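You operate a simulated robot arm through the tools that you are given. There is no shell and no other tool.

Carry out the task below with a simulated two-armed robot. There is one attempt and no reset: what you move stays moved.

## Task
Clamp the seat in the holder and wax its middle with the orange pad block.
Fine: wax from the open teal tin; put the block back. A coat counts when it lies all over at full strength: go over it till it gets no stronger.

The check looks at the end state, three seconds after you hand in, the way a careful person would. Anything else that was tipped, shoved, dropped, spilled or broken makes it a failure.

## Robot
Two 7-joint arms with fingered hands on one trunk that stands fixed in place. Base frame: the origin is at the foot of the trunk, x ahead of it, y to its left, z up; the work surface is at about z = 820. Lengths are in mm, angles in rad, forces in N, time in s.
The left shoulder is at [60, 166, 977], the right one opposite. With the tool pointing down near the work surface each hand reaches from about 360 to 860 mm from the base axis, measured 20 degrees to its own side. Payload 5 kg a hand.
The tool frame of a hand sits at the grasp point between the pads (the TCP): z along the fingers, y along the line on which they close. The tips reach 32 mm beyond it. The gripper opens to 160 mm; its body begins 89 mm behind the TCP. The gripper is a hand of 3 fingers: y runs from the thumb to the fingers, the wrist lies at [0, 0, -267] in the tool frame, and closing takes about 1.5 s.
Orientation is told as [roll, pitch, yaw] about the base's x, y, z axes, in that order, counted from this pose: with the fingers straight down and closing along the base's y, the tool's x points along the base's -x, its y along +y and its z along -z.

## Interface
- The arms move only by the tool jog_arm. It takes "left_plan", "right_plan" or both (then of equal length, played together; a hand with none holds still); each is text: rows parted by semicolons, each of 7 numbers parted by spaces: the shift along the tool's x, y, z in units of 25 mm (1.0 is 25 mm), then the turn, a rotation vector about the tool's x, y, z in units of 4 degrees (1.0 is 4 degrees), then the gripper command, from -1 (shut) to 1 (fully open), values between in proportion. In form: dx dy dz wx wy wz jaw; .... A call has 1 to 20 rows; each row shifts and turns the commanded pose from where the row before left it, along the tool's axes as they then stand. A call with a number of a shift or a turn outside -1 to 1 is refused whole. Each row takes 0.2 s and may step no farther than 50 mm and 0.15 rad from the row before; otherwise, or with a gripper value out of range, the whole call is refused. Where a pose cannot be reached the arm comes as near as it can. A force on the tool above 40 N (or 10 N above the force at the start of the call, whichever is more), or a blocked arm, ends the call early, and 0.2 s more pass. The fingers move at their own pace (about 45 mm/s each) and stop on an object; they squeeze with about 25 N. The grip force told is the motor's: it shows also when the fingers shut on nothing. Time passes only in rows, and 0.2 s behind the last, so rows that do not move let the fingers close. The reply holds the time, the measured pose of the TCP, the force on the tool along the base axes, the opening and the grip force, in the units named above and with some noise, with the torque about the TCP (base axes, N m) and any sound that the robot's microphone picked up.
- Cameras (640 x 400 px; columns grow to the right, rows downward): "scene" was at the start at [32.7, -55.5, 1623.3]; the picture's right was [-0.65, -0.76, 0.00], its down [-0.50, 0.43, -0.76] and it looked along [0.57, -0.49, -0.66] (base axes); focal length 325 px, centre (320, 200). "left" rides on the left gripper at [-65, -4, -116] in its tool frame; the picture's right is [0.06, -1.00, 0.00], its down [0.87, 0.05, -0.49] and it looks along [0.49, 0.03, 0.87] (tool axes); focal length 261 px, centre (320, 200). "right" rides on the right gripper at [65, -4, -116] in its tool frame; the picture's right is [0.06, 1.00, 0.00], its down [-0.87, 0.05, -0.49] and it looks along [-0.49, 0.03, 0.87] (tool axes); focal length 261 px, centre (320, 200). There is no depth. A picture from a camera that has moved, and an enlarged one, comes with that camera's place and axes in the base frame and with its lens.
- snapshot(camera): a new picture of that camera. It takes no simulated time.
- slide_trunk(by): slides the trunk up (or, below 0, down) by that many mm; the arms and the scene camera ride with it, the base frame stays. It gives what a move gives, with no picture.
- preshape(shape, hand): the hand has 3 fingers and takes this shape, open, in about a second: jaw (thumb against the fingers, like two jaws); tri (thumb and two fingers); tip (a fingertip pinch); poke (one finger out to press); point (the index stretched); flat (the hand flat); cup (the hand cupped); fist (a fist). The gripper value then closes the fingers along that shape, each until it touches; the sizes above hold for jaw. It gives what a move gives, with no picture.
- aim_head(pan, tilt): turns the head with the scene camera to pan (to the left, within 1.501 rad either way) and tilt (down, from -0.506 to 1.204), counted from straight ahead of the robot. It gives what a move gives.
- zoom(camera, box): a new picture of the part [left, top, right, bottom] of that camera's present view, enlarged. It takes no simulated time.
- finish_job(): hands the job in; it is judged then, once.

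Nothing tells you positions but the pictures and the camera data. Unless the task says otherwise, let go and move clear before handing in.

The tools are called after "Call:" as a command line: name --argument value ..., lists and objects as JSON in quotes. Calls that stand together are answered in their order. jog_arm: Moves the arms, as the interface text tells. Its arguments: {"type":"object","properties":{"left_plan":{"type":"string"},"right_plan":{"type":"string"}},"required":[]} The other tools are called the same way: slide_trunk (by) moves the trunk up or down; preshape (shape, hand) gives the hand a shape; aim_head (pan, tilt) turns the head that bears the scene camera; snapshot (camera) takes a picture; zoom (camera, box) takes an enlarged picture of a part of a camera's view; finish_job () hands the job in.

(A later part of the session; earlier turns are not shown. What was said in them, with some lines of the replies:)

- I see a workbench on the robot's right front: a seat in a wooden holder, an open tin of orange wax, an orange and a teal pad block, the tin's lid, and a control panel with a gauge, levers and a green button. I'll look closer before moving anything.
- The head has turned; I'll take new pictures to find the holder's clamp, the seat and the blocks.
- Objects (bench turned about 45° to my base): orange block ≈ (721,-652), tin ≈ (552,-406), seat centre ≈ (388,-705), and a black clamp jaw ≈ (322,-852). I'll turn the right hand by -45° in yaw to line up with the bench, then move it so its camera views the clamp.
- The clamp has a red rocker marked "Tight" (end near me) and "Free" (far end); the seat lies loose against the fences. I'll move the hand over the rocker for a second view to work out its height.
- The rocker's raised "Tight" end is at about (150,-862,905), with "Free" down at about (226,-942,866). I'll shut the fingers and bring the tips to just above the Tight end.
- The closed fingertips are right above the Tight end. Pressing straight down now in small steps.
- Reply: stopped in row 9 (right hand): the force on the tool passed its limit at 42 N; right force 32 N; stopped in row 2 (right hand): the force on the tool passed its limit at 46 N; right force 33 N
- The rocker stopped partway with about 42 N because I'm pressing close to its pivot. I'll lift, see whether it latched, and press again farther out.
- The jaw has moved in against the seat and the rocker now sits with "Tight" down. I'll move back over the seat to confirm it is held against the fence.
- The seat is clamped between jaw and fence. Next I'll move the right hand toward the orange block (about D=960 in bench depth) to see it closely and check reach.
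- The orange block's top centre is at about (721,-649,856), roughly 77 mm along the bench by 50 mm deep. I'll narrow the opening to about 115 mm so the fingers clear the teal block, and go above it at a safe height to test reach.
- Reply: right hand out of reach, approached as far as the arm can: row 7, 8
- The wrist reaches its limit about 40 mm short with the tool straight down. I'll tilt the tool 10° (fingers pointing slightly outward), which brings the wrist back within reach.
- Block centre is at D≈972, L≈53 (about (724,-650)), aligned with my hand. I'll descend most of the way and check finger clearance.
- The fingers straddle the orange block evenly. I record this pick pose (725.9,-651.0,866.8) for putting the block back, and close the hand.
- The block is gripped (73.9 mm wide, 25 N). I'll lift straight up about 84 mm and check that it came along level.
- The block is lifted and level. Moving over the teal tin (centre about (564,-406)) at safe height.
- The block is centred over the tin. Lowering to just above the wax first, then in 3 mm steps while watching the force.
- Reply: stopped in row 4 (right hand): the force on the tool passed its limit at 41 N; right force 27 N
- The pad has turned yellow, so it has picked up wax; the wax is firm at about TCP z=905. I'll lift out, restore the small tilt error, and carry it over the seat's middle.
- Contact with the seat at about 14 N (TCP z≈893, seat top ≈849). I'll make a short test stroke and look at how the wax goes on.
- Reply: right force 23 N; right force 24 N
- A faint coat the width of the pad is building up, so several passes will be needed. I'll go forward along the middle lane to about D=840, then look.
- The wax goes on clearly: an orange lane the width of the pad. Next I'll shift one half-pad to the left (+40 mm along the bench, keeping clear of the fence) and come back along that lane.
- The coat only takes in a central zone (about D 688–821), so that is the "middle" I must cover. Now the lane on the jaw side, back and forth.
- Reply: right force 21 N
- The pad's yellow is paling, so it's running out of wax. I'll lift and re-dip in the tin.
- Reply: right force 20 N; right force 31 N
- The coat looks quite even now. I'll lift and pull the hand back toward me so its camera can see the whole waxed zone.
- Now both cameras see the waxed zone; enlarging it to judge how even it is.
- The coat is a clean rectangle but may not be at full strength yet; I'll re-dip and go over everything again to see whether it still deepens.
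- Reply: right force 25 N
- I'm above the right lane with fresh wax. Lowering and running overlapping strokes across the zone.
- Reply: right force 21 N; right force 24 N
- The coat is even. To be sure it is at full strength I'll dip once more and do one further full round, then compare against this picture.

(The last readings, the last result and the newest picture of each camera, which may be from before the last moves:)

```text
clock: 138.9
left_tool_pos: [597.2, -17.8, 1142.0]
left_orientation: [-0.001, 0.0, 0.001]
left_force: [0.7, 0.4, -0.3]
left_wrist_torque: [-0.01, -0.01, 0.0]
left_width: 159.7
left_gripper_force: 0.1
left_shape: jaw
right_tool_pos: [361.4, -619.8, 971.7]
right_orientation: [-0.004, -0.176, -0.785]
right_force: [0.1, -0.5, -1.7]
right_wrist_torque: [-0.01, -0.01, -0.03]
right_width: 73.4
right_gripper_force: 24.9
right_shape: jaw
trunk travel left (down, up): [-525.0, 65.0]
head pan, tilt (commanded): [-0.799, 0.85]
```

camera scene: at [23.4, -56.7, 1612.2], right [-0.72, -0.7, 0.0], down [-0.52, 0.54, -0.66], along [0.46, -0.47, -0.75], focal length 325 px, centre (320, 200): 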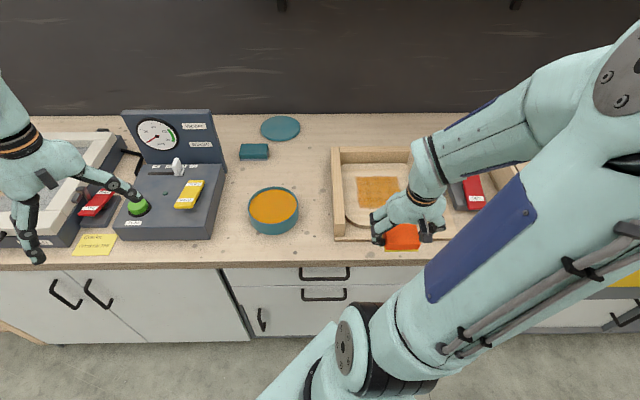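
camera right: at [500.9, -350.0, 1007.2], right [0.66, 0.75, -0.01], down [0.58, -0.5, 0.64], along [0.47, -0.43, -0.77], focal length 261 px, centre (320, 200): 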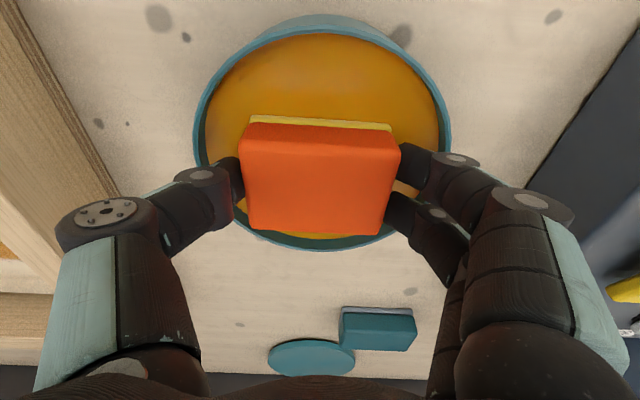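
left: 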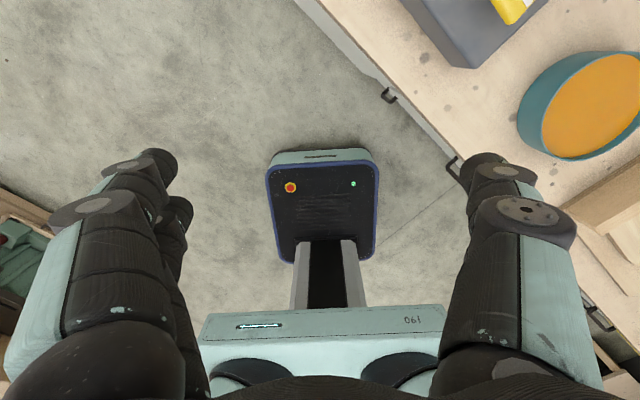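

Call:
jog_arm --right_plan "0.126 0 0.59 0 0 0 -1; 0.126 0 0.59 0 0 0 -1; 0.126 0 0.59 0 0 0 -1; 0.126 0 0.59 0 0 0 -1; 0.126 0 0.59 0 0 0 -1; 0.019 0.02 0.106 0 0 0 -1; 0.019 0.02 0.106 0 0 0 -1; -0.472 0 0.085 0 0 0 -1; -0.472 0 0.085 0 0 0 -1; -0.472 0 0.085 0 0 0 -1; -0.472 0 0.085 0 0 0 -1; -0.472 0 0.085 0 0 0 -1; -0.472 0 0.085 0 0 0 -1; -0.472 0 0.085 0 0 0 -1; -0.472 0 0.085 0 0 0 -1; -0.472 0 0.085 0 0 0 -1; -0.472 0 0.085 0 0 0 -1; -0.472 0 0.085 0 0 0 -1"

Call:
jog_arm --right_plan "0.472 0 -0.085 0 0 0 -1; 0.472 0 -0.085 0 0 0 -1; 0.472 0 -0.085 0 0 0 -1; 0.472 0 -0.085 0 0 0 -1; 0.472 0 -0.085 0 0 0 -1; 0.472 0 -0.085 0 0 0 -1; 0.472 0 -0.085 0 0 0 -1; 0.472 0 -0.085 0 0 0 -1; 0.472 0 -0.085 0 0 0 -1; 0.472 0 -0.085 0 0 0 -1; 0.472 0 -0.085 0 0 0 -1; 0 -0.533 0 0 0 0 -1; 0 -0.533 0 0 0 0 -1; 0 -0.533 0 0 0 0 -1"

Call:
jog_arm --right_plan "-0.472 0 0.085 0 0 0 -1; -0.472 0 0.085 0 0 0 -1; -0.472 0 0.085 0 0 0 -1; -0.472 0 0.085 0 0 0 -1; -0.472 0 0.085 0 0 0 -1; -0.472 0 0.085 0 0 0 -1; -0.472 0 0.085 0 0 0 -1; -0.472 0 0.085 0 0 0 -1; -0.472 0 0.085 0 0 0 -1; -0.472 0 0.085 0 0 0 -1; -0.472 0 0.085 0 0 0 -1; 0 -0.533 0 0 0 0 -1; 0 -0.533 0 0 0 0 -1; 0 -0.533 0 0 0 0 -1"

Call:
jog_arm --right_plan "0.472 0 -0.085 0 0 0 -1; 0.472 0 -0.085 0 0 0 -1; 0.472 0 -0.085 0 0 0 -1; 0.472 0 -0.085 0 0 0 -1; 0.472 0 -0.085 0 0 0 -1; 0.472 0 -0.085 0 0 0 -1; 0.472 0 -0.085 0 0 0 -1; 0.472 0 -0.085 0 0 0 -1; 0.472 0 -0.085 0 0 0 -1; 0.472 0 -0.085 0 0 0 -1; 0.472 0 -0.085 0 0 0 -1"

Call:
jog_arm --right_plan "-0.472 0 0.085 0 0 0 -1; -0.472 0 0.085 0 0 0 -1; -0.472 0 0.085 0 0 0 -1; -0.472 0 0.085 0 0 0 -1; -0.472 0 0.085 0 0 0 -1; -0.472 0 0.085 0 0 0 -1; -0.472 0 0.085 0 0 0 -1; -0.472 0 0.085 0 0 0 -1; -0.472 0 0.085 0 0 0 -1; -0.472 0 0.085 0 0 0 -1; -0.472 0 0.085 0 0 0 -1"

Call:
snapshot --camera "right"

```text
clock: 142.7
left_tool_pos: [597.4, -18.7, 1143.4]
left_orientation: [0.0, 0.0, 0.0]
left_force: [0.1, -0.1, 0.3]
left_wrist_torque: [-0.01, -0.02, -0.01]
left_width: 159.7
left_gripper_force: 0.1
left_shape: jaw
right_tool_pos: [451.4, -708.0, 891.7]
right_orientation: [-0.003, -0.178, -0.786]
right_force: [-1.4, 1.2, 9.3]
right_wrist_torque: [0.12, -0.06, 0.03]
right_width: 73.4
right_gripper_force: 25.0
right_shape: jaw
trunk travel left (down, up): [-525.0, 65.0]
head pan, tilt (commanded): [-0.799, 0.85]
```

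```text
clock: 145.7
left_tool_pos: [597.5, -17.7, 1143.7]
left_orientation: [0.0, 0.001, -0.001]
left_force: [-0.1, -0.3, 0.3]
left_wrist_torque: [-0.02, 0.0, -0.04]
left_width: 159.9
left_gripper_force: 0.1
left_shape: jaw
right_tool_pos: [330.8, -643.4, 892.4]
right_orientation: [-0.003, -0.176, -0.785]
right_force: [2.9, 1.8, 7.8]
right_wrist_torque: [0.12, -0.15, 0.02]
right_width: 73.2
right_gripper_force: 25.0
right_shape: jaw
trunk travel left (down, up): [-525.0, 65.0]
head pan, tilt (commanded): [-0.799, 0.85]
```

```text
clock: 148.7
left_tool_pos: [597.3, -17.1, 1143.2]
left_orientation: [0.0, 0.001, 0.0]
left_force: [0.3, -0.6, 0.4]
left_wrist_torque: [-0.03, 0.01, 0.02]
left_width: 159.8
left_gripper_force: 0.1
left_shape: jaw
right_tool_pos: [397.0, -764.9, 893.3]
right_orientation: [-0.004, -0.176, -0.787]
right_force: [3.6, 3.6, 12.0]
right_wrist_torque: [0.1, -0.21, -0.01]
right_width: 73.5
right_gripper_force: 25.4
right_shape: jaw
trunk travel left (down, up): [-525.0, 65.0]
head pan, tilt (commanded): [-0.799, 0.85]
```

```text
clock: 151.1
left_tool_pos: [597.4, -17.3, 1143.9]
left_orientation: [0.0, -0.001, 0.0]
left_force: [0.6, -0.4, -1.4]
left_wrist_torque: [0.03, 0.01, -0.01]
left_width: 159.7
left_gripper_force: 0.1
left_shape: jaw
right_tool_pos: [301.6, -671.1, 891.5]
right_orientation: [-0.004, -0.178, -0.786]
right_force: [2.9, -2.8, 13.7]
right_wrist_torque: [0.0, -0.18, -0.03]
right_width: 73.4
right_gripper_force: 25.0
right_shape: jaw
trunk travel left (down, up): [-525.0, 65.0]
head pan, tilt (commanded): [-0.799, 0.85]
```

```text
clock: 153.5
left_tool_pos: [597.1, -16.7, 1143.6]
left_orientation: [-0.001, 0.0, 0.0]
left_force: [0.7, -0.7, -1.1]
left_wrist_torque: [-0.02, 0.0, -0.03]
left_width: 159.7
left_gripper_force: 0.1
left_shape: jaw
right_tool_pos: [395.3, -764.6, 893.1]
right_orientation: [-0.003, -0.178, -0.787]
right_force: [-1.5, 0.7, 2.7]
right_wrist_torque: [0.06, -0.06, -0.01]
right_width: 73.6
right_gripper_force: 24.8
right_shape: jaw
trunk travel left (down, up): [-525.0, 65.0]
head pan, tilt (commanded): [-0.799, 0.85]
```

```text
taken
camera right: at [333.2, -707.3, 994.8], right [0.66, 0.75, -0.01], down [0.58, -0.51, 0.64], along [0.47, -0.43, -0.77], focal length 261 px, centre (320, 200)
```

right: 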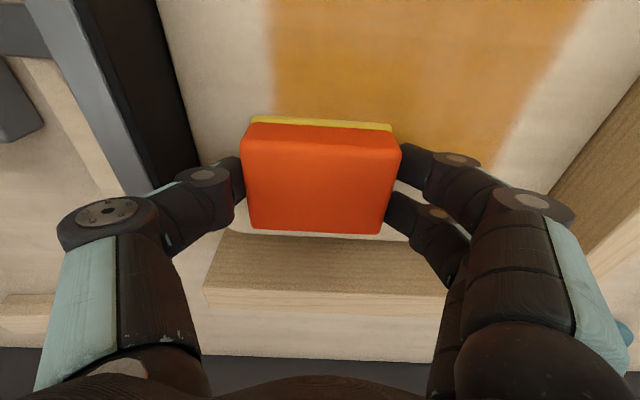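

Force is getting light at the far end; I'll press 1.5 mm deeper and finish the round back over all three lanes.

Call:
jog_arm --right_plan "0.011 0 0.059 0 0 0 -1; 0.472 0 -0.085 0 0 0 -1; 0.472 0 -0.085 0 0 0 -1; 0.472 0 -0.085 0 0 0 -1; 0.472 0 -0.085 0 0 0 -1; 0.472 0 -0.085 0 0 0 -1; 0.472 0 -0.085 0 0 0 -1; 0.472 0 -0.085 0 0 0 -1; 0.472 0 -0.085 0 0 0 -1; 0.472 0 -0.085 0 0 0 -1; 0.472 0 -0.085 0 0 0 -1; 0.472 0 -0.085 0 0 0 -1; 0 0.533 0 0 0 0 -1; 0 0.533 0 0 0 0 -1; 0 0.533 0 0 0 0 -1"

Call:
jog_arm --right_plan "-0.472 0 0.085 0 0 0 -1; -0.472 0 0.085 0 0 0 -1; -0.472 0 0.085 0 0 0 -1; -0.472 0 0.085 0 0 0 -1; -0.472 0 0.085 0 0 0 -1; -0.472 0 0.085 0 0 0 -1; -0.472 0 0.085 0 0 0 -1; -0.472 0 0.085 0 0 0 -1; -0.472 0 0.085 0 0 0 -1; -0.472 0 0.085 0 0 0 -1; -0.472 0 0.085 0 0 0 -1; 0 0.533 0 0 0 0 -1; 0 0.533 0 0 0 0 -1; 0 0.533 0 0 0 0 -1"

Call:
jog_arm --right_plan "0.472 0 -0.085 0 0 0 -1; 0.472 0 -0.085 0 0 0 -1; 0.472 0 -0.085 0 0 0 -1; 0.472 0 -0.085 0 0 0 -1; 0.472 0 -0.085 0 0 0 -1; 0.472 0 -0.085 0 0 0 -1; 0.472 0 -0.085 0 0 0 -1; 0.472 0 -0.085 0 0 0 -1; 0.472 0 -0.085 0 0 0 -1; 0.472 0 -0.085 0 0 0 -1; 0.472 0 -0.085 0 0 0 -1"

Call:
snapshot --camera "right"

```text
clock: 156.7
left_tool_pos: [597.2, -17.1, 1142.9]
left_orientation: [-0.002, -0.002, 0.001]
left_force: [-0.1, -0.8, 0.4]
left_wrist_torque: [0.0, -0.02, 0.01]
left_width: 159.7
left_gripper_force: 0.0
left_shape: jaw
right_tool_pos: [328.3, -642.3, 890.0]
right_orientation: [-0.002, -0.178, -0.785]
right_force: [-4.3, -6.5, 24.0]
right_wrist_torque: [-0.39, 0.26, 0.01]
right_width: 73.2
right_gripper_force: 24.6
right_shape: jaw
trunk travel left (down, up): [-525.0, 65.0]
head pan, tilt (commanded): [-0.799, 0.85]
```

```text
clock: 159.7
left_tool_pos: [597.1, -17.4, 1142.3]
left_orientation: [0.0, -0.001, -0.001]
left_force: [0.0, 0.7, -0.7]
left_wrist_torque: [0.02, 0.0, 0.01]
left_width: 159.7
left_gripper_force: 0.0
left_shape: jaw
right_tool_pos: [451.7, -709.1, 890.9]
right_orientation: [-0.006, -0.178, -0.787]
right_force: [-4.1, -4.9, 17.3]
right_wrist_torque: [-0.21, 0.06, 0.03]
right_width: 73.5
right_gripper_force: 25.1
right_shape: jaw
trunk travel left (down, up): [-525.0, 65.0]
head pan, tilt (commanded): [-0.799, 0.85]
```

```text
clock: 162.1
left_tool_pos: [597.4, -17.1, 1143.5]
left_orientation: [-0.001, 0.0, -0.001]
left_force: [-0.5, 0.3, -0.8]
left_wrist_torque: [0.0, -0.02, -0.03]
left_width: 159.5
left_gripper_force: 0.1
left_shape: jaw
right_tool_pos: [360.1, -614.6, 890.5]
right_orientation: [-0.002, -0.176, -0.785]
right_force: [4.8, -4.3, 21.6]
right_wrist_torque: [-0.17, -0.15, -0.01]
right_width: 73.2
right_gripper_force: 24.7
right_shape: jaw
trunk travel left (down, up): [-525.0, 65.0]
head pan, tilt (commanded): [-0.799, 0.85]
```

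```text
taken
camera right: at [297.8, -556.5, 993.2], right [0.66, 0.75, -0.01], down [0.58, -0.5, 0.64], along [0.47, -0.43, -0.77], focal length 261 px, centre (320, 200)
```

right: 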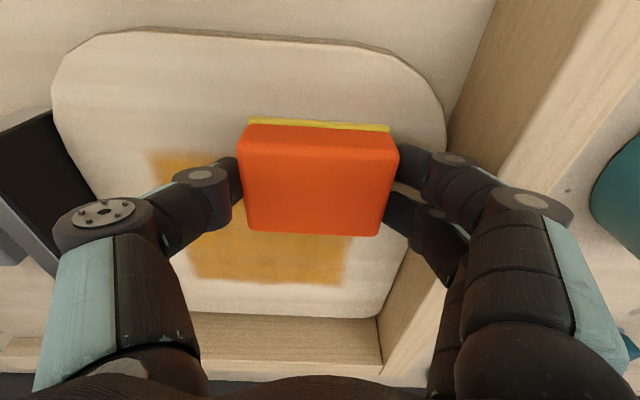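

Call:
jog_arm --right_plan "-0.154 0 -0.858 0 0 0 -1; -0.154 0 -0.858 0 0 0 -1; -0.154 0 -0.858 0 0 0 -1; -0.154 0 -0.858 0 0 0 -1; -0.154 0 -0.858 0 0 0 -1; 0.854 -0.15 -0.154 0 0 0 -1; 0.854 -0.15 -0.154 0 0 0 -1; 0.854 -0.15 -0.154 0 0 0 -1; 0.854 -0.15 -0.154 0 0 0 -1; 0.854 -0.15 -0.154 0 0 0 -1; 0.854 -0.15 -0.154 0 0 0 -1; 0.854 -0.15 -0.154 0 0 0 -1; 0.854 -0.15 -0.154 0 0 0 -1; 0.854 -0.15 -0.154 0 0 0 -1; 0 0 0 0 0 0 -1"

Call:
zoom --camera "right" --box '[260, 230, 370, 300]'

Call:
zoom --camera "right" --box '[230, 220, 410, 340]'

Call:
zoom --camera "scene" --box '[355, 170, 405, 215]'

```text
clock: 165.3
left_tool_pos: [596.9, -17.8, 1142.3]
left_orientation: [-0.001, -0.001, 0.0]
left_force: [-0.3, -0.8, -0.2]
left_wrist_torque: [0.01, 0.0, -0.01]
left_width: 159.9
left_gripper_force: 0.0
left_shape: jaw
right_tool_pos: [199.2, -502.1, 999.4]
right_orientation: [-0.002, -0.174, -0.786]
right_force: [-0.1, 0.5, -1.6]
right_wrist_torque: [-0.01, 0.0, 0.01]
right_width: 73.2
right_gripper_force: 24.7
right_shape: jaw
trunk travel left (down, up): [-525.0, 65.0]
head pan, tilt (commanded): [-0.799, 0.85]
```

```text
5.71 times, centred on (315, 265) of right
camera zoom: at [136.7, -444.1, 1103.0], right [0.66, 0.75, -0.01], down [0.58, -0.51, 0.63], along [0.47, -0.43, -0.77], focal length 1489 px, centre (349, -171)
```

zoom: 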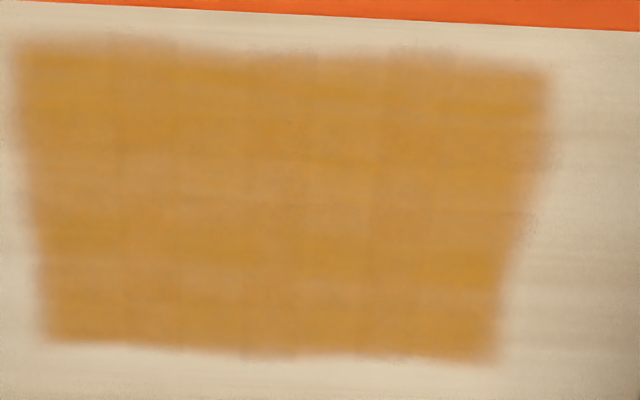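

```text
3.33 times, centred on (320, 280) of right
camera zoom: at [136.7, -444.1, 1103.0], right [0.66, 0.75, -0.01], down [0.58, -0.51, 0.63], along [0.47, -0.43, -0.77], focal length 869 px, centre (320, -67)
```

zoom: 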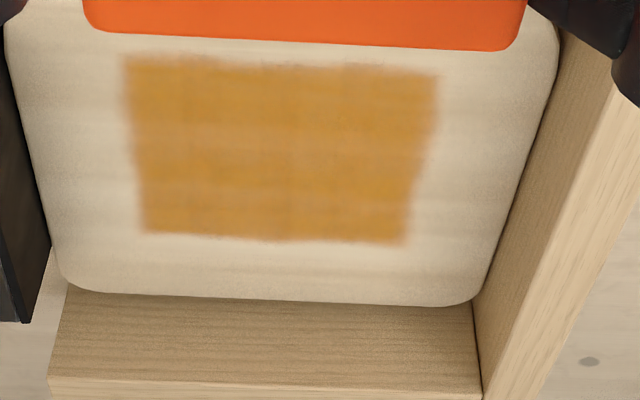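

```text
8.89 times, centred on (380, 192) of scene
camera zoom: at [23.7, -56.6, 1612.2], right [-0.72, -0.7, 0.0], down [-0.52, 0.54, -0.66], along [0.46, -0.47, -0.75], focal length 2888 px, centre (-213, 267)
```

zoom: 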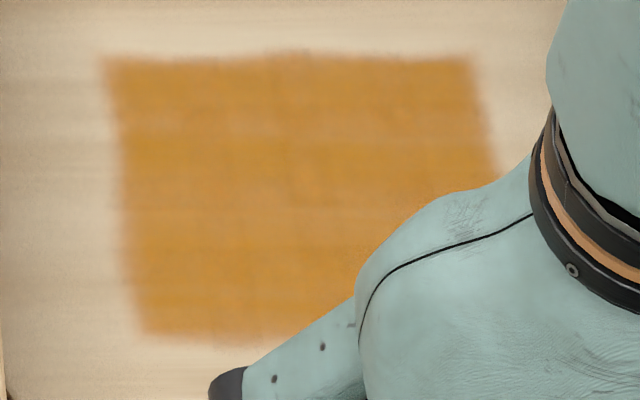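

The coat looks identical to before this round — full strength, edge to edge. Now I'll carry the block back to its place at (726,-651).

Call:
jog_arm --right_plan "-0.376 0.971 0.0675 0 0 0 -1; -0.376 0.971 0.0675 0 0 0 -1; -0.376 0.971 0.0675 0 0 0 -1; -0.376 0.971 0.0675 0 0 0 -1; -0.376 0.971 0.0675 0 0 0 -1; -0.376 0.971 0.0675 0 0 0 -1; -0.376 0.971 0.0675 0 0 0 -1; -0.376 0.971 0.0675 0 0 0 -1; -0.376 0.971 0.0675 0 0 0 -1; -0.376 0.971 0.0675 0 0 0 -1; -0.376 0.971 0.0675 0 0 0 -1; 0 0 0 0 0 0 -1"

Call:
jog_arm --right_plan "-0.956 0 0.307 0 0 0 -1; -0.956 0 0.307 0 0 0 -1; -0.956 0 0.307 0 0 0 -1; -0.956 0 0.307 0 0 0 -1; -0.956 0 0.307 0 0 0 -1; -0.956 0 0.307 0 0 0 -1; -0.956 0 0.307 0 0 0 -1; -0.956 0 0.307 0 0 0 -1; -0.956 0 0.307 0 0 0 -1; -0.956 0 0.307 0 0 0 -1; -0.956 0 0.307 0 0 0 -1; -0.956 0 0.307 0 0 0 -1; -0.956 0 0.307 0 0 0 -1; -0.956 0 0.307 0 0 0 -1; 0 0 0 0 0 0 -1"

Call:
snapshot --camera "right"

Call:
snapshot --camera "scene"

```text
clock: 167.9
left_tool_pos: [597.9, -18.2, 1142.0]
left_orientation: [0.0, -0.001, -0.001]
left_force: [-1.2, -0.2, -1.2]
left_wrist_torque: [0.02, 0.0, -0.03]
left_width: 159.8
left_gripper_force: 0.1
left_shape: jaw
right_tool_pos: [462.2, -386.6, 999.5]
right_orientation: [-0.003, -0.175, -0.787]
right_force: [-1.0, 0.1, -1.5]
right_wrist_torque: [-0.01, -0.06, -0.01]
right_width: 73.4
right_gripper_force: 25.0
right_shape: jaw
trunk travel left (down, up): [-525.0, 65.0]
head pan, tilt (commanded): [-0.799, 0.85]
```

```text
clock: 171.1
left_tool_pos: [597.8, -17.7, 1143.1]
left_orientation: [0.0, 0.002, 0.0]
left_force: [-0.2, -0.8, 0.0]
left_wrist_torque: [0.03, -0.03, -0.05]
left_width: 160.0
left_gripper_force: 0.1
left_shape: jaw
right_tool_pos: [705.4, -635.1, 949.0]
right_orientation: [-0.004, -0.178, -0.789]
right_force: [-0.1, 0.5, -0.8]
right_wrist_torque: [-0.03, -0.01, -0.01]
right_width: 73.5
right_gripper_force: 25.3
right_shape: jaw
trunk travel left (down, up): [-525.0, 65.0]
head pan, tilt (commanded): [-0.799, 0.85]
```

```text
taken
camera right: at [644.1, -576.7, 1052.7], right [0.66, 0.75, -0.01], down [0.58, -0.51, 0.64], along [0.47, -0.43, -0.77], focal length 261 px, centre (320, 200)
```

right: 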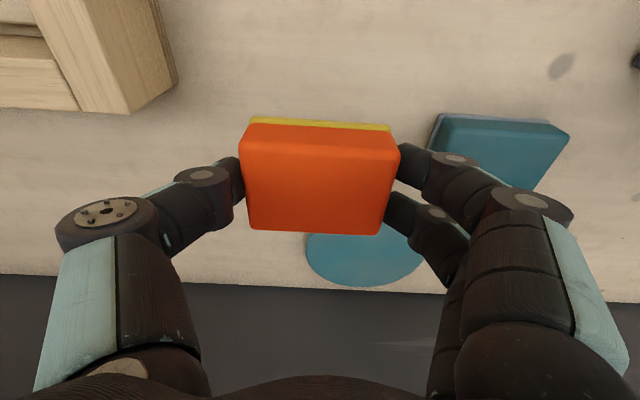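

```text
taken
camera scene: at [22.9, -56.2, 1612.3], right [-0.72, -0.7, 0.0], down [-0.52, 0.54, -0.66], along [0.46, -0.47, -0.75], focal length 325 px, centre (320, 200)
```

scene: 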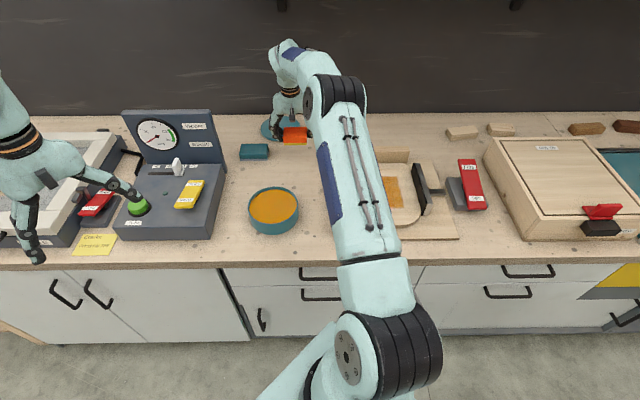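

Call:
jog_arm --right_plan "-0.504 0.066 0.091 0 0 0 -1; -0.504 0.066 0.091 0 0 0 -1; 0.106 0 0.59 0 0 0 -1; 0.106 0 0.59 0 0 0 -1; 0.106 0 0.59 0 0 0 -1; 0.106 0 0.59 0 0 0 -1; 0.09 0 0.5 0 0 0 -1; 0 0 0 0 0 0 -1"

Call:
snapshot --camera "right"

Call:
zoom --camera "scene" --box '[230, 90, 330, 170]'

```text
clock: 172.9
left_tool_pos: [598.4, -19.4, 1142.8]
left_orientation: [-0.001, 0.001, 0.0]
left_force: [0.0, -0.3, -0.1]
left_wrist_torque: [-0.01, 0.01, -0.03]
left_width: 159.8
left_gripper_force: 0.2
left_shape: jaw
right_tool_pos: [727.1, -650.4, 878.0]
right_orientation: [-0.003, -0.178, -0.788]
right_force: [0.7, 0.6, -2.2]
right_wrist_torque: [0.03, -0.03, 0.01]
right_width: 73.4
right_gripper_force: 24.7
right_shape: jaw
trunk travel left (down, up): [-525.0, 65.0]
head pan, tilt (commanded): [-0.799, 0.85]
```

```text
taken
camera right: at [664.8, -592.5, 980.6], right [0.66, 0.75, -0.01], down [0.58, -0.51, 0.64], along [0.47, -0.43, -0.77], focal length 261 px, centre (320, 200)
```

right: 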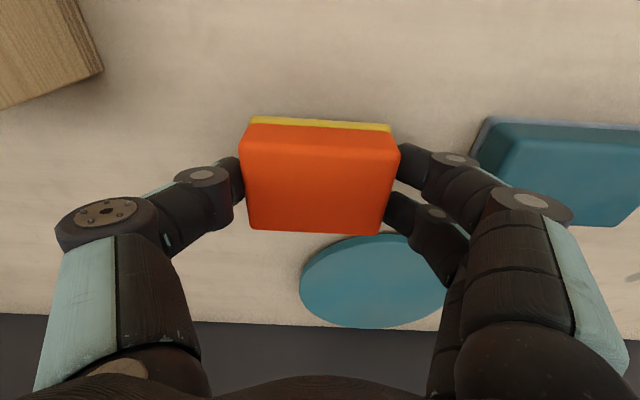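

```text
5.00 times, centred on (280, 130) of scene
camera zoom: at [23.4, -56.5, 1612.3], right [-0.72, -0.7, 0.0], down [-0.52, 0.54, -0.66], along [0.46, -0.47, -0.75], focal length 1625 px, centre (520, 550)
```

zoom: 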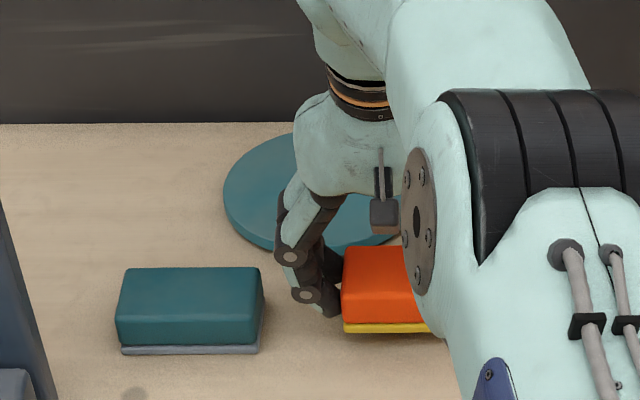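

Call:
jog_arm --right_plan "0.021 0 0.118 0 0 0 -1; 0.021 0 0.118 0 0 0 -1; 0.021 0 0.118 0 0 0 -1; 0.018 0 0.098 0 0 0 -1; 0 0 0 0 0 0 -1"

```text
clock: 174.1
left_tool_pos: [598.3, -18.2, 1142.4]
left_orientation: [0.0, 0.0, 0.0]
left_force: [-0.3, -0.1, -0.6]
left_wrist_torque: [0.01, 0.03, 0.0]
left_width: 160.1
left_gripper_force: 0.1
left_shape: jaw
right_tool_pos: [727.4, -649.5, 866.6]
right_orientation: [-0.004, -0.177, -0.787]
right_force: [-0.8, 0.3, -1.1]
right_wrist_torque: [0.02, -0.01, -0.02]
right_width: 73.2
right_gripper_force: 24.3
right_shape: jaw
trunk travel left (down, up): [-525.0, 65.0]
head pan, tilt (commanded): [-0.799, 0.85]
```

Call:
jog_arm --right_plan "0.0105 0 0.059 0 0 0 -1; 0.0105 0 0.059 0 0 0 -1; 0 0 0 0 0 0 -1"

```text
clock: 174.9
left_tool_pos: [597.1, -17.2, 1141.9]
left_orientation: [0.0, 0.001, 0.0]
left_force: [0.0, 0.4, 0.4]
left_wrist_torque: [0.03, 0.01, 0.02]
left_width: 159.8
left_gripper_force: 0.0
left_shape: jaw
right_tool_pos: [727.5, -649.7, 863.8]
right_orientation: [-0.005, -0.177, -0.786]
right_force: [0.6, 0.3, -1.7]
right_wrist_torque: [0.02, 0.0, -0.02]
right_width: 73.4
right_gripper_force: 25.1
right_shape: jaw
trunk travel left (down, up): [-525.0, 65.0]
head pan, tilt (commanded): [-0.799, 0.85]
```

Call:
jog_arm --right_plan "0.0105 0 0.059 0 0 0 -1; 0.0105 0 0.059 0 0 0 -1; 0 0 0 0 0 0 -1"

Call:
zoom --camera "scene" --box '[230, 90, 330, 170]'

```text
clock: 175.7
left_tool_pos: [597.7, -18.1, 1142.8]
left_orientation: [-0.001, 0.0, 0.0]
left_force: [-0.1, 0.6, 0.5]
left_wrist_torque: [0.0, 0.02, 0.02]
left_width: 159.5
left_gripper_force: 0.1
left_shape: jaw
right_tool_pos: [728.1, -650.5, 861.4]
right_orientation: [-0.003, -0.177, -0.786]
right_force: [-0.8, 0.7, 9.0]
right_wrist_torque: [0.1, -0.14, 0.04]
right_width: 73.2
right_gripper_force: 25.1
right_shape: jaw
trunk travel left (down, up): [-525.0, 65.0]
head pan, tilt (commanded): [-0.799, 0.85]
```

```text
5.00 times, centred on (280, 130) of scene
camera zoom: at [22.4, -55.7, 1612.4], right [-0.72, -0.7, 0.0], down [-0.52, 0.54, -0.66], along [0.46, -0.47, -0.75], focal length 1625 px, centre (520, 550)
```

zoom: 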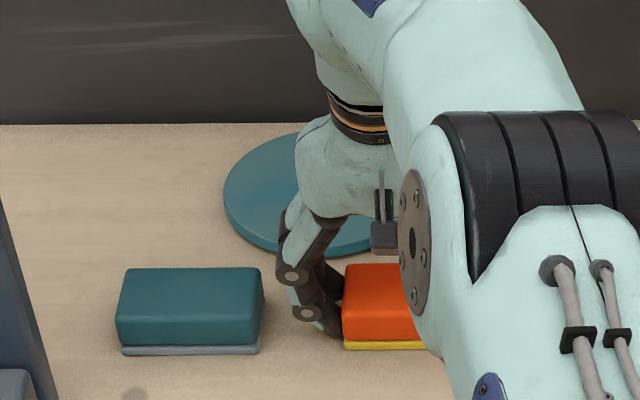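

The block touches the bench (9 N). Opening the fingers to 100 mm, as at pick-up.

Call:
jog_arm --right_plan "0 0 0 0 0 0 0.25; 0 0 0 0 0 0 0.25; 0 0 0 0 0 0 0.25; 0 0 0 0 0 0 0.25; 0 0 0 0 0 0 0.25"

Call:
snapshot --camera "right"

```text
clock: 176.9
left_tool_pos: [597.8, -19.6, 1142.6]
left_orientation: [0.001, 0.0, -0.001]
left_force: [0.4, 0.2, -0.2]
left_wrist_torque: [0.02, 0.03, 0.0]
left_width: 160.2
left_gripper_force: 0.0
left_shape: jaw
right_tool_pos: [727.4, -650.0, 858.2]
right_orientation: [-0.003, -0.177, -0.785]
right_force: [0.0, 0.3, -1.1]
right_wrist_torque: [0.01, 0.02, 0.01]
right_width: 99.5
right_gripper_force: 0.1
right_shape: jaw
trunk travel left (down, up): [-525.0, 65.0]
head pan, tilt (commanded): [-0.799, 0.85]
```

```text
taken
camera right: at [665.5, -592.1, 961.8], right [0.66, 0.75, -0.01], down [0.58, -0.51, 0.64], along [0.47, -0.43, -0.77], focal length 261 px, centre (320, 200)
```

right: 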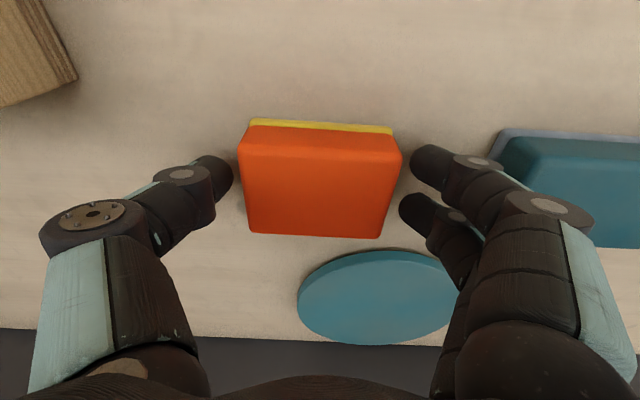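

Call:
jog_arm --right_plan "-0.1 0 -0.55 0 0 0 0.25; -0.12 0 -0.67 0 0 0 0.25; -0.12 0 -0.67 0 0 0 0.25; -0.12 0 -0.67 0 0 0 0.25; 0.18 -0.02 -0.8 0 0 0 0.25; 0.3 -0.02 -0.8 0 0 0 0.25; 0.3 -0.02 -0.8 0 0 0 0.25; 0.5 -0.02 -0.6 0 0 0 0.25; 0 0 0 0 0 0 0.25"

Call:
snapshot --camera "right"

Call:
zoom --camera "right" --box '[250, 90, 400, 190]'

```text
clock: 178.9
left_tool_pos: [597.8, -17.8, 1143.4]
left_orientation: [-0.001, 0.0, -0.001]
left_force: [-0.5, 0.0, -0.8]
left_wrist_torque: [0.01, 0.04, 0.0]
left_width: 160.0
left_gripper_force: 0.0
left_shape: jaw
right_tool_pos: [694.4, -620.2, 993.9]
right_orientation: [-0.002, -0.174, -0.788]
right_force: [0.6, -0.3, 0.2]
right_wrist_torque: [0.01, 0.01, -0.04]
right_width: 99.7
right_gripper_force: 0.1
right_shape: jaw
trunk travel left (down, up): [-525.0, 65.0]
head pan, tilt (commanded): [-0.799, 0.85]
```

```text
taken
camera right: at [633.3, -561.5, 1096.7], right [0.66, 0.75, -0.01], down [0.58, -0.51, 0.64], along [0.47, -0.43, -0.77], focal length 261 px, centre (320, 200)
```

right: 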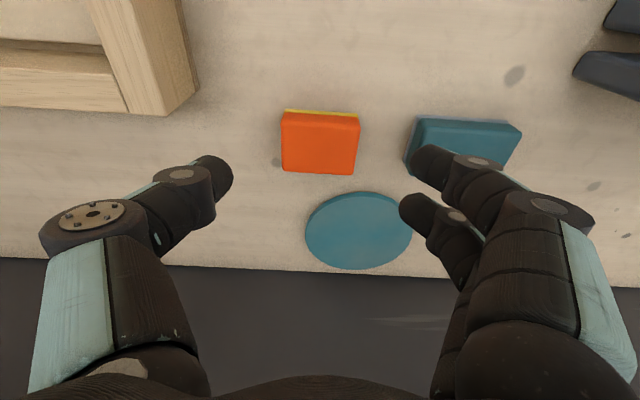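

```text
4.00 times, centred on (325, 140) of right
camera zoom: at [633.3, -561.5, 1096.7], right [0.66, 0.75, -0.01], down [0.58, -0.51, 0.64], along [0.47, -0.43, -0.77], focal length 1043 px, centre (300, 440)
```

zoom: 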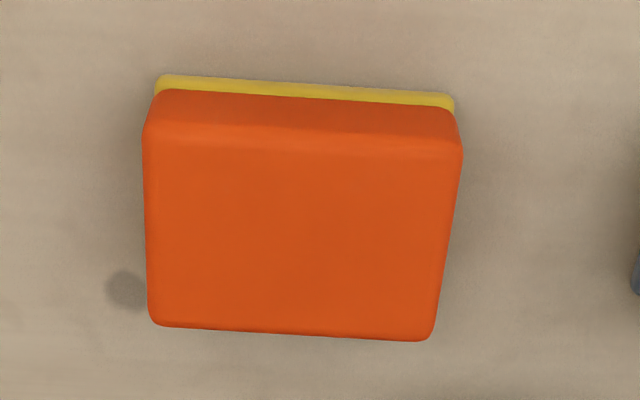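

The block is back where it was. Now I retreat the right hand up and away, then check the whole bench.

Call:
jog_arm --right_plan "0.8 -0.2 -0.3 0 0 0 0.25; 0.8 -0.2 -0.5 0 0 0 0.25; 0.686 -0.344 -0.704 0 0 0 0.25; 0.686 -0.344 -0.704 0 0 0 0.25; 0.686 -0.344 -0.704 0 0 0 0.25; 0.686 -0.344 -0.704 0 0 0 0.25; 0.686 -0.344 -0.704 0 0 0 0.25; 0.686 -0.344 -0.704 0 0 0 0.25; 0.686 -0.344 -0.704 0 0 0 0.25; 0.686 -0.344 -0.704 0 0 0 0.25; 0.686 -0.344 -0.704 0 0 0 0.25; 0.686 -0.344 -0.704 0 0 0 0.25; 0.686 -0.344 -0.704 0 0 0 0.25; 0.686 -0.344 -0.704 0 0 0 0.25; 0 0 0 0 0 0 0.25"

Call:
snapshot --camera "right"

Call:
snapshot --camera "scene"

```text
clock: 182.1
left_tool_pos: [598.5, -18.1, 1142.5]
left_orientation: [-0.001, 0.0, 0.0]
left_force: [0.2, -0.3, 0.2]
left_wrist_torque: [-0.01, 0.02, 0.0]
left_width: 160.1
left_gripper_force: 0.0
left_shape: jaw
right_tool_pos: [414.8, -499.0, 1178.4]
right_orientation: [-0.001, -0.175, -0.786]
right_force: [0.3, 0.0, -0.5]
right_wrist_torque: [0.01, 0.01, -0.01]
right_width: 99.7
right_gripper_force: 0.1
right_shape: jaw
trunk travel left (down, up): [-525.0, 65.0]
head pan, tilt (commanded): [-0.799, 0.85]
```

```text
taken
camera right: at [352.9, -441.1, 1281.0], right [0.66, 0.75, -0.01], down [0.58, -0.5, 0.64], along [0.47, -0.43, -0.77], focal length 261 px, centre (320, 200)
```

right: 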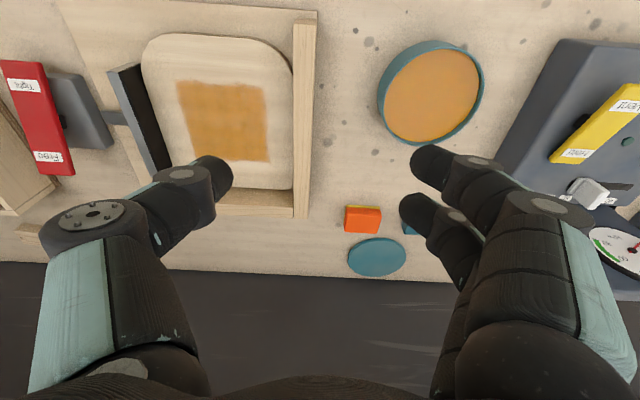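

```text
taken
camera scene: at [23.8, -56.6, 1612.2], right [-0.72, -0.7, 0.0], down [-0.52, 0.54, -0.66], along [0.46, -0.47, -0.75], focal length 325 px, centre (320, 200)
```

scene: 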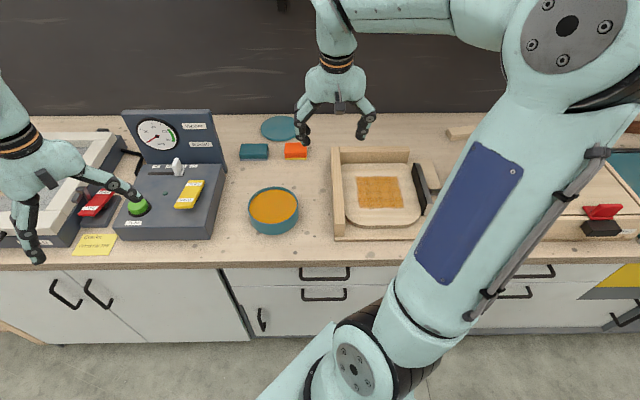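

Call:
zoom --camera "scene" --box '[330, 140, 450, 240]'

Call:
zoom --camera "right" --box '[130, 40, 330, 200]'

Call:
zoom --camera "scene" --box '[350, 170, 410, 215]'

```text
4.00 times, centred on (390, 190) of scene
camera zoom: at [23.8, -56.6, 1612.2], right [-0.72, -0.7, 0.0], down [-0.52, 0.54, -0.66], along [0.46, -0.47, -0.75], focal length 1300 px, centre (40, 240)
```

zoom: 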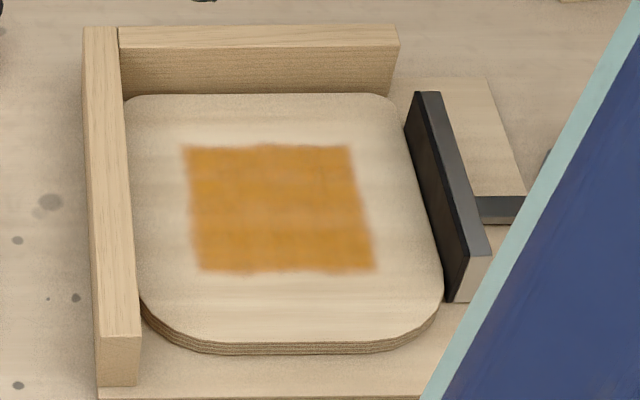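

```text
2.50 times, centred on (230, 120) of right
camera zoom: at [352.9, -441.1, 1281.0], right [0.66, 0.75, -0.01], down [0.58, -0.5, 0.64], along [0.47, -0.43, -0.77], focal length 652 px, centre (545, 400)
```

zoom: 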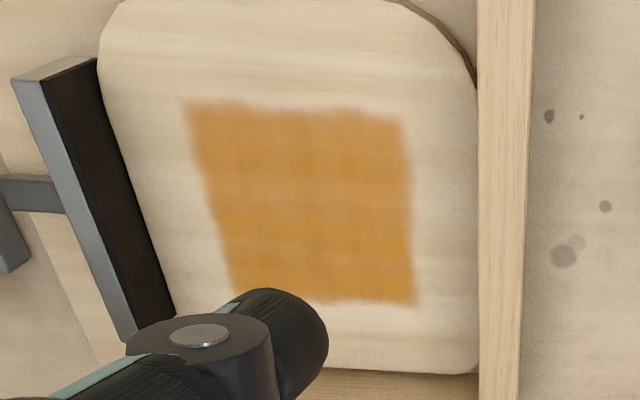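

```text
8.89 times, centred on (380, 192) of scene
camera zoom: at [23.8, -56.6, 1612.2], right [-0.72, -0.7, 0.0], down [-0.52, 0.54, -0.66], along [0.46, -0.47, -0.75], focal length 2888 px, centre (-213, 267)
```

zoom: 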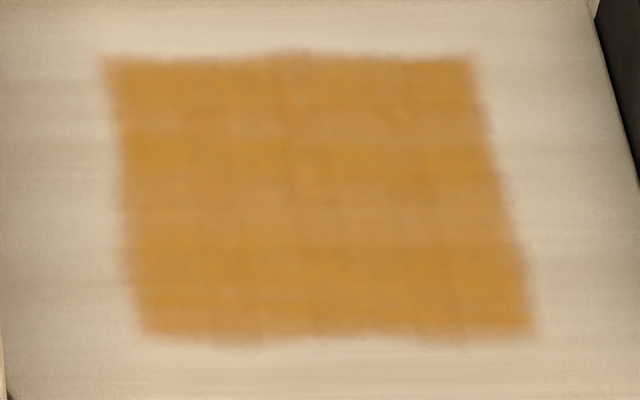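

Final check: the seat is held between the jaw and the fences, and the rocker is at "Tight". The middle is coated evenly, the orange block is back in place, nothing else has moved, and both hands are clear. Handing in.

Call:
finish_job

```text
The job is handed in.
```

The seat is clamped in the holder, its middle is waxed, and the orange pad block is back in its place. I've handed the job in, but no verdict has come back.

- **Clamp:** I pressed the "Tight" end of the red rocker down. The jaw moved in and now holds the seat against the fence.
- **Wax:** I waxed the middle from the open teal tin, re-dipping the pad three times. The last full round made no visible difference, so I took the coat as full strength. It covers a clean rectangle in the centre, with bare wood around the edges. I judged this by eye from the camera pictures.
- **Block:** It sits within about 2 mm of where I picked it up, with yellow wax still on its pad.
- **Everything else:** In the final pictures, the tin, its lid, the teal block and the control panel show no sign of having moved. Both hands were clear when I handed in.
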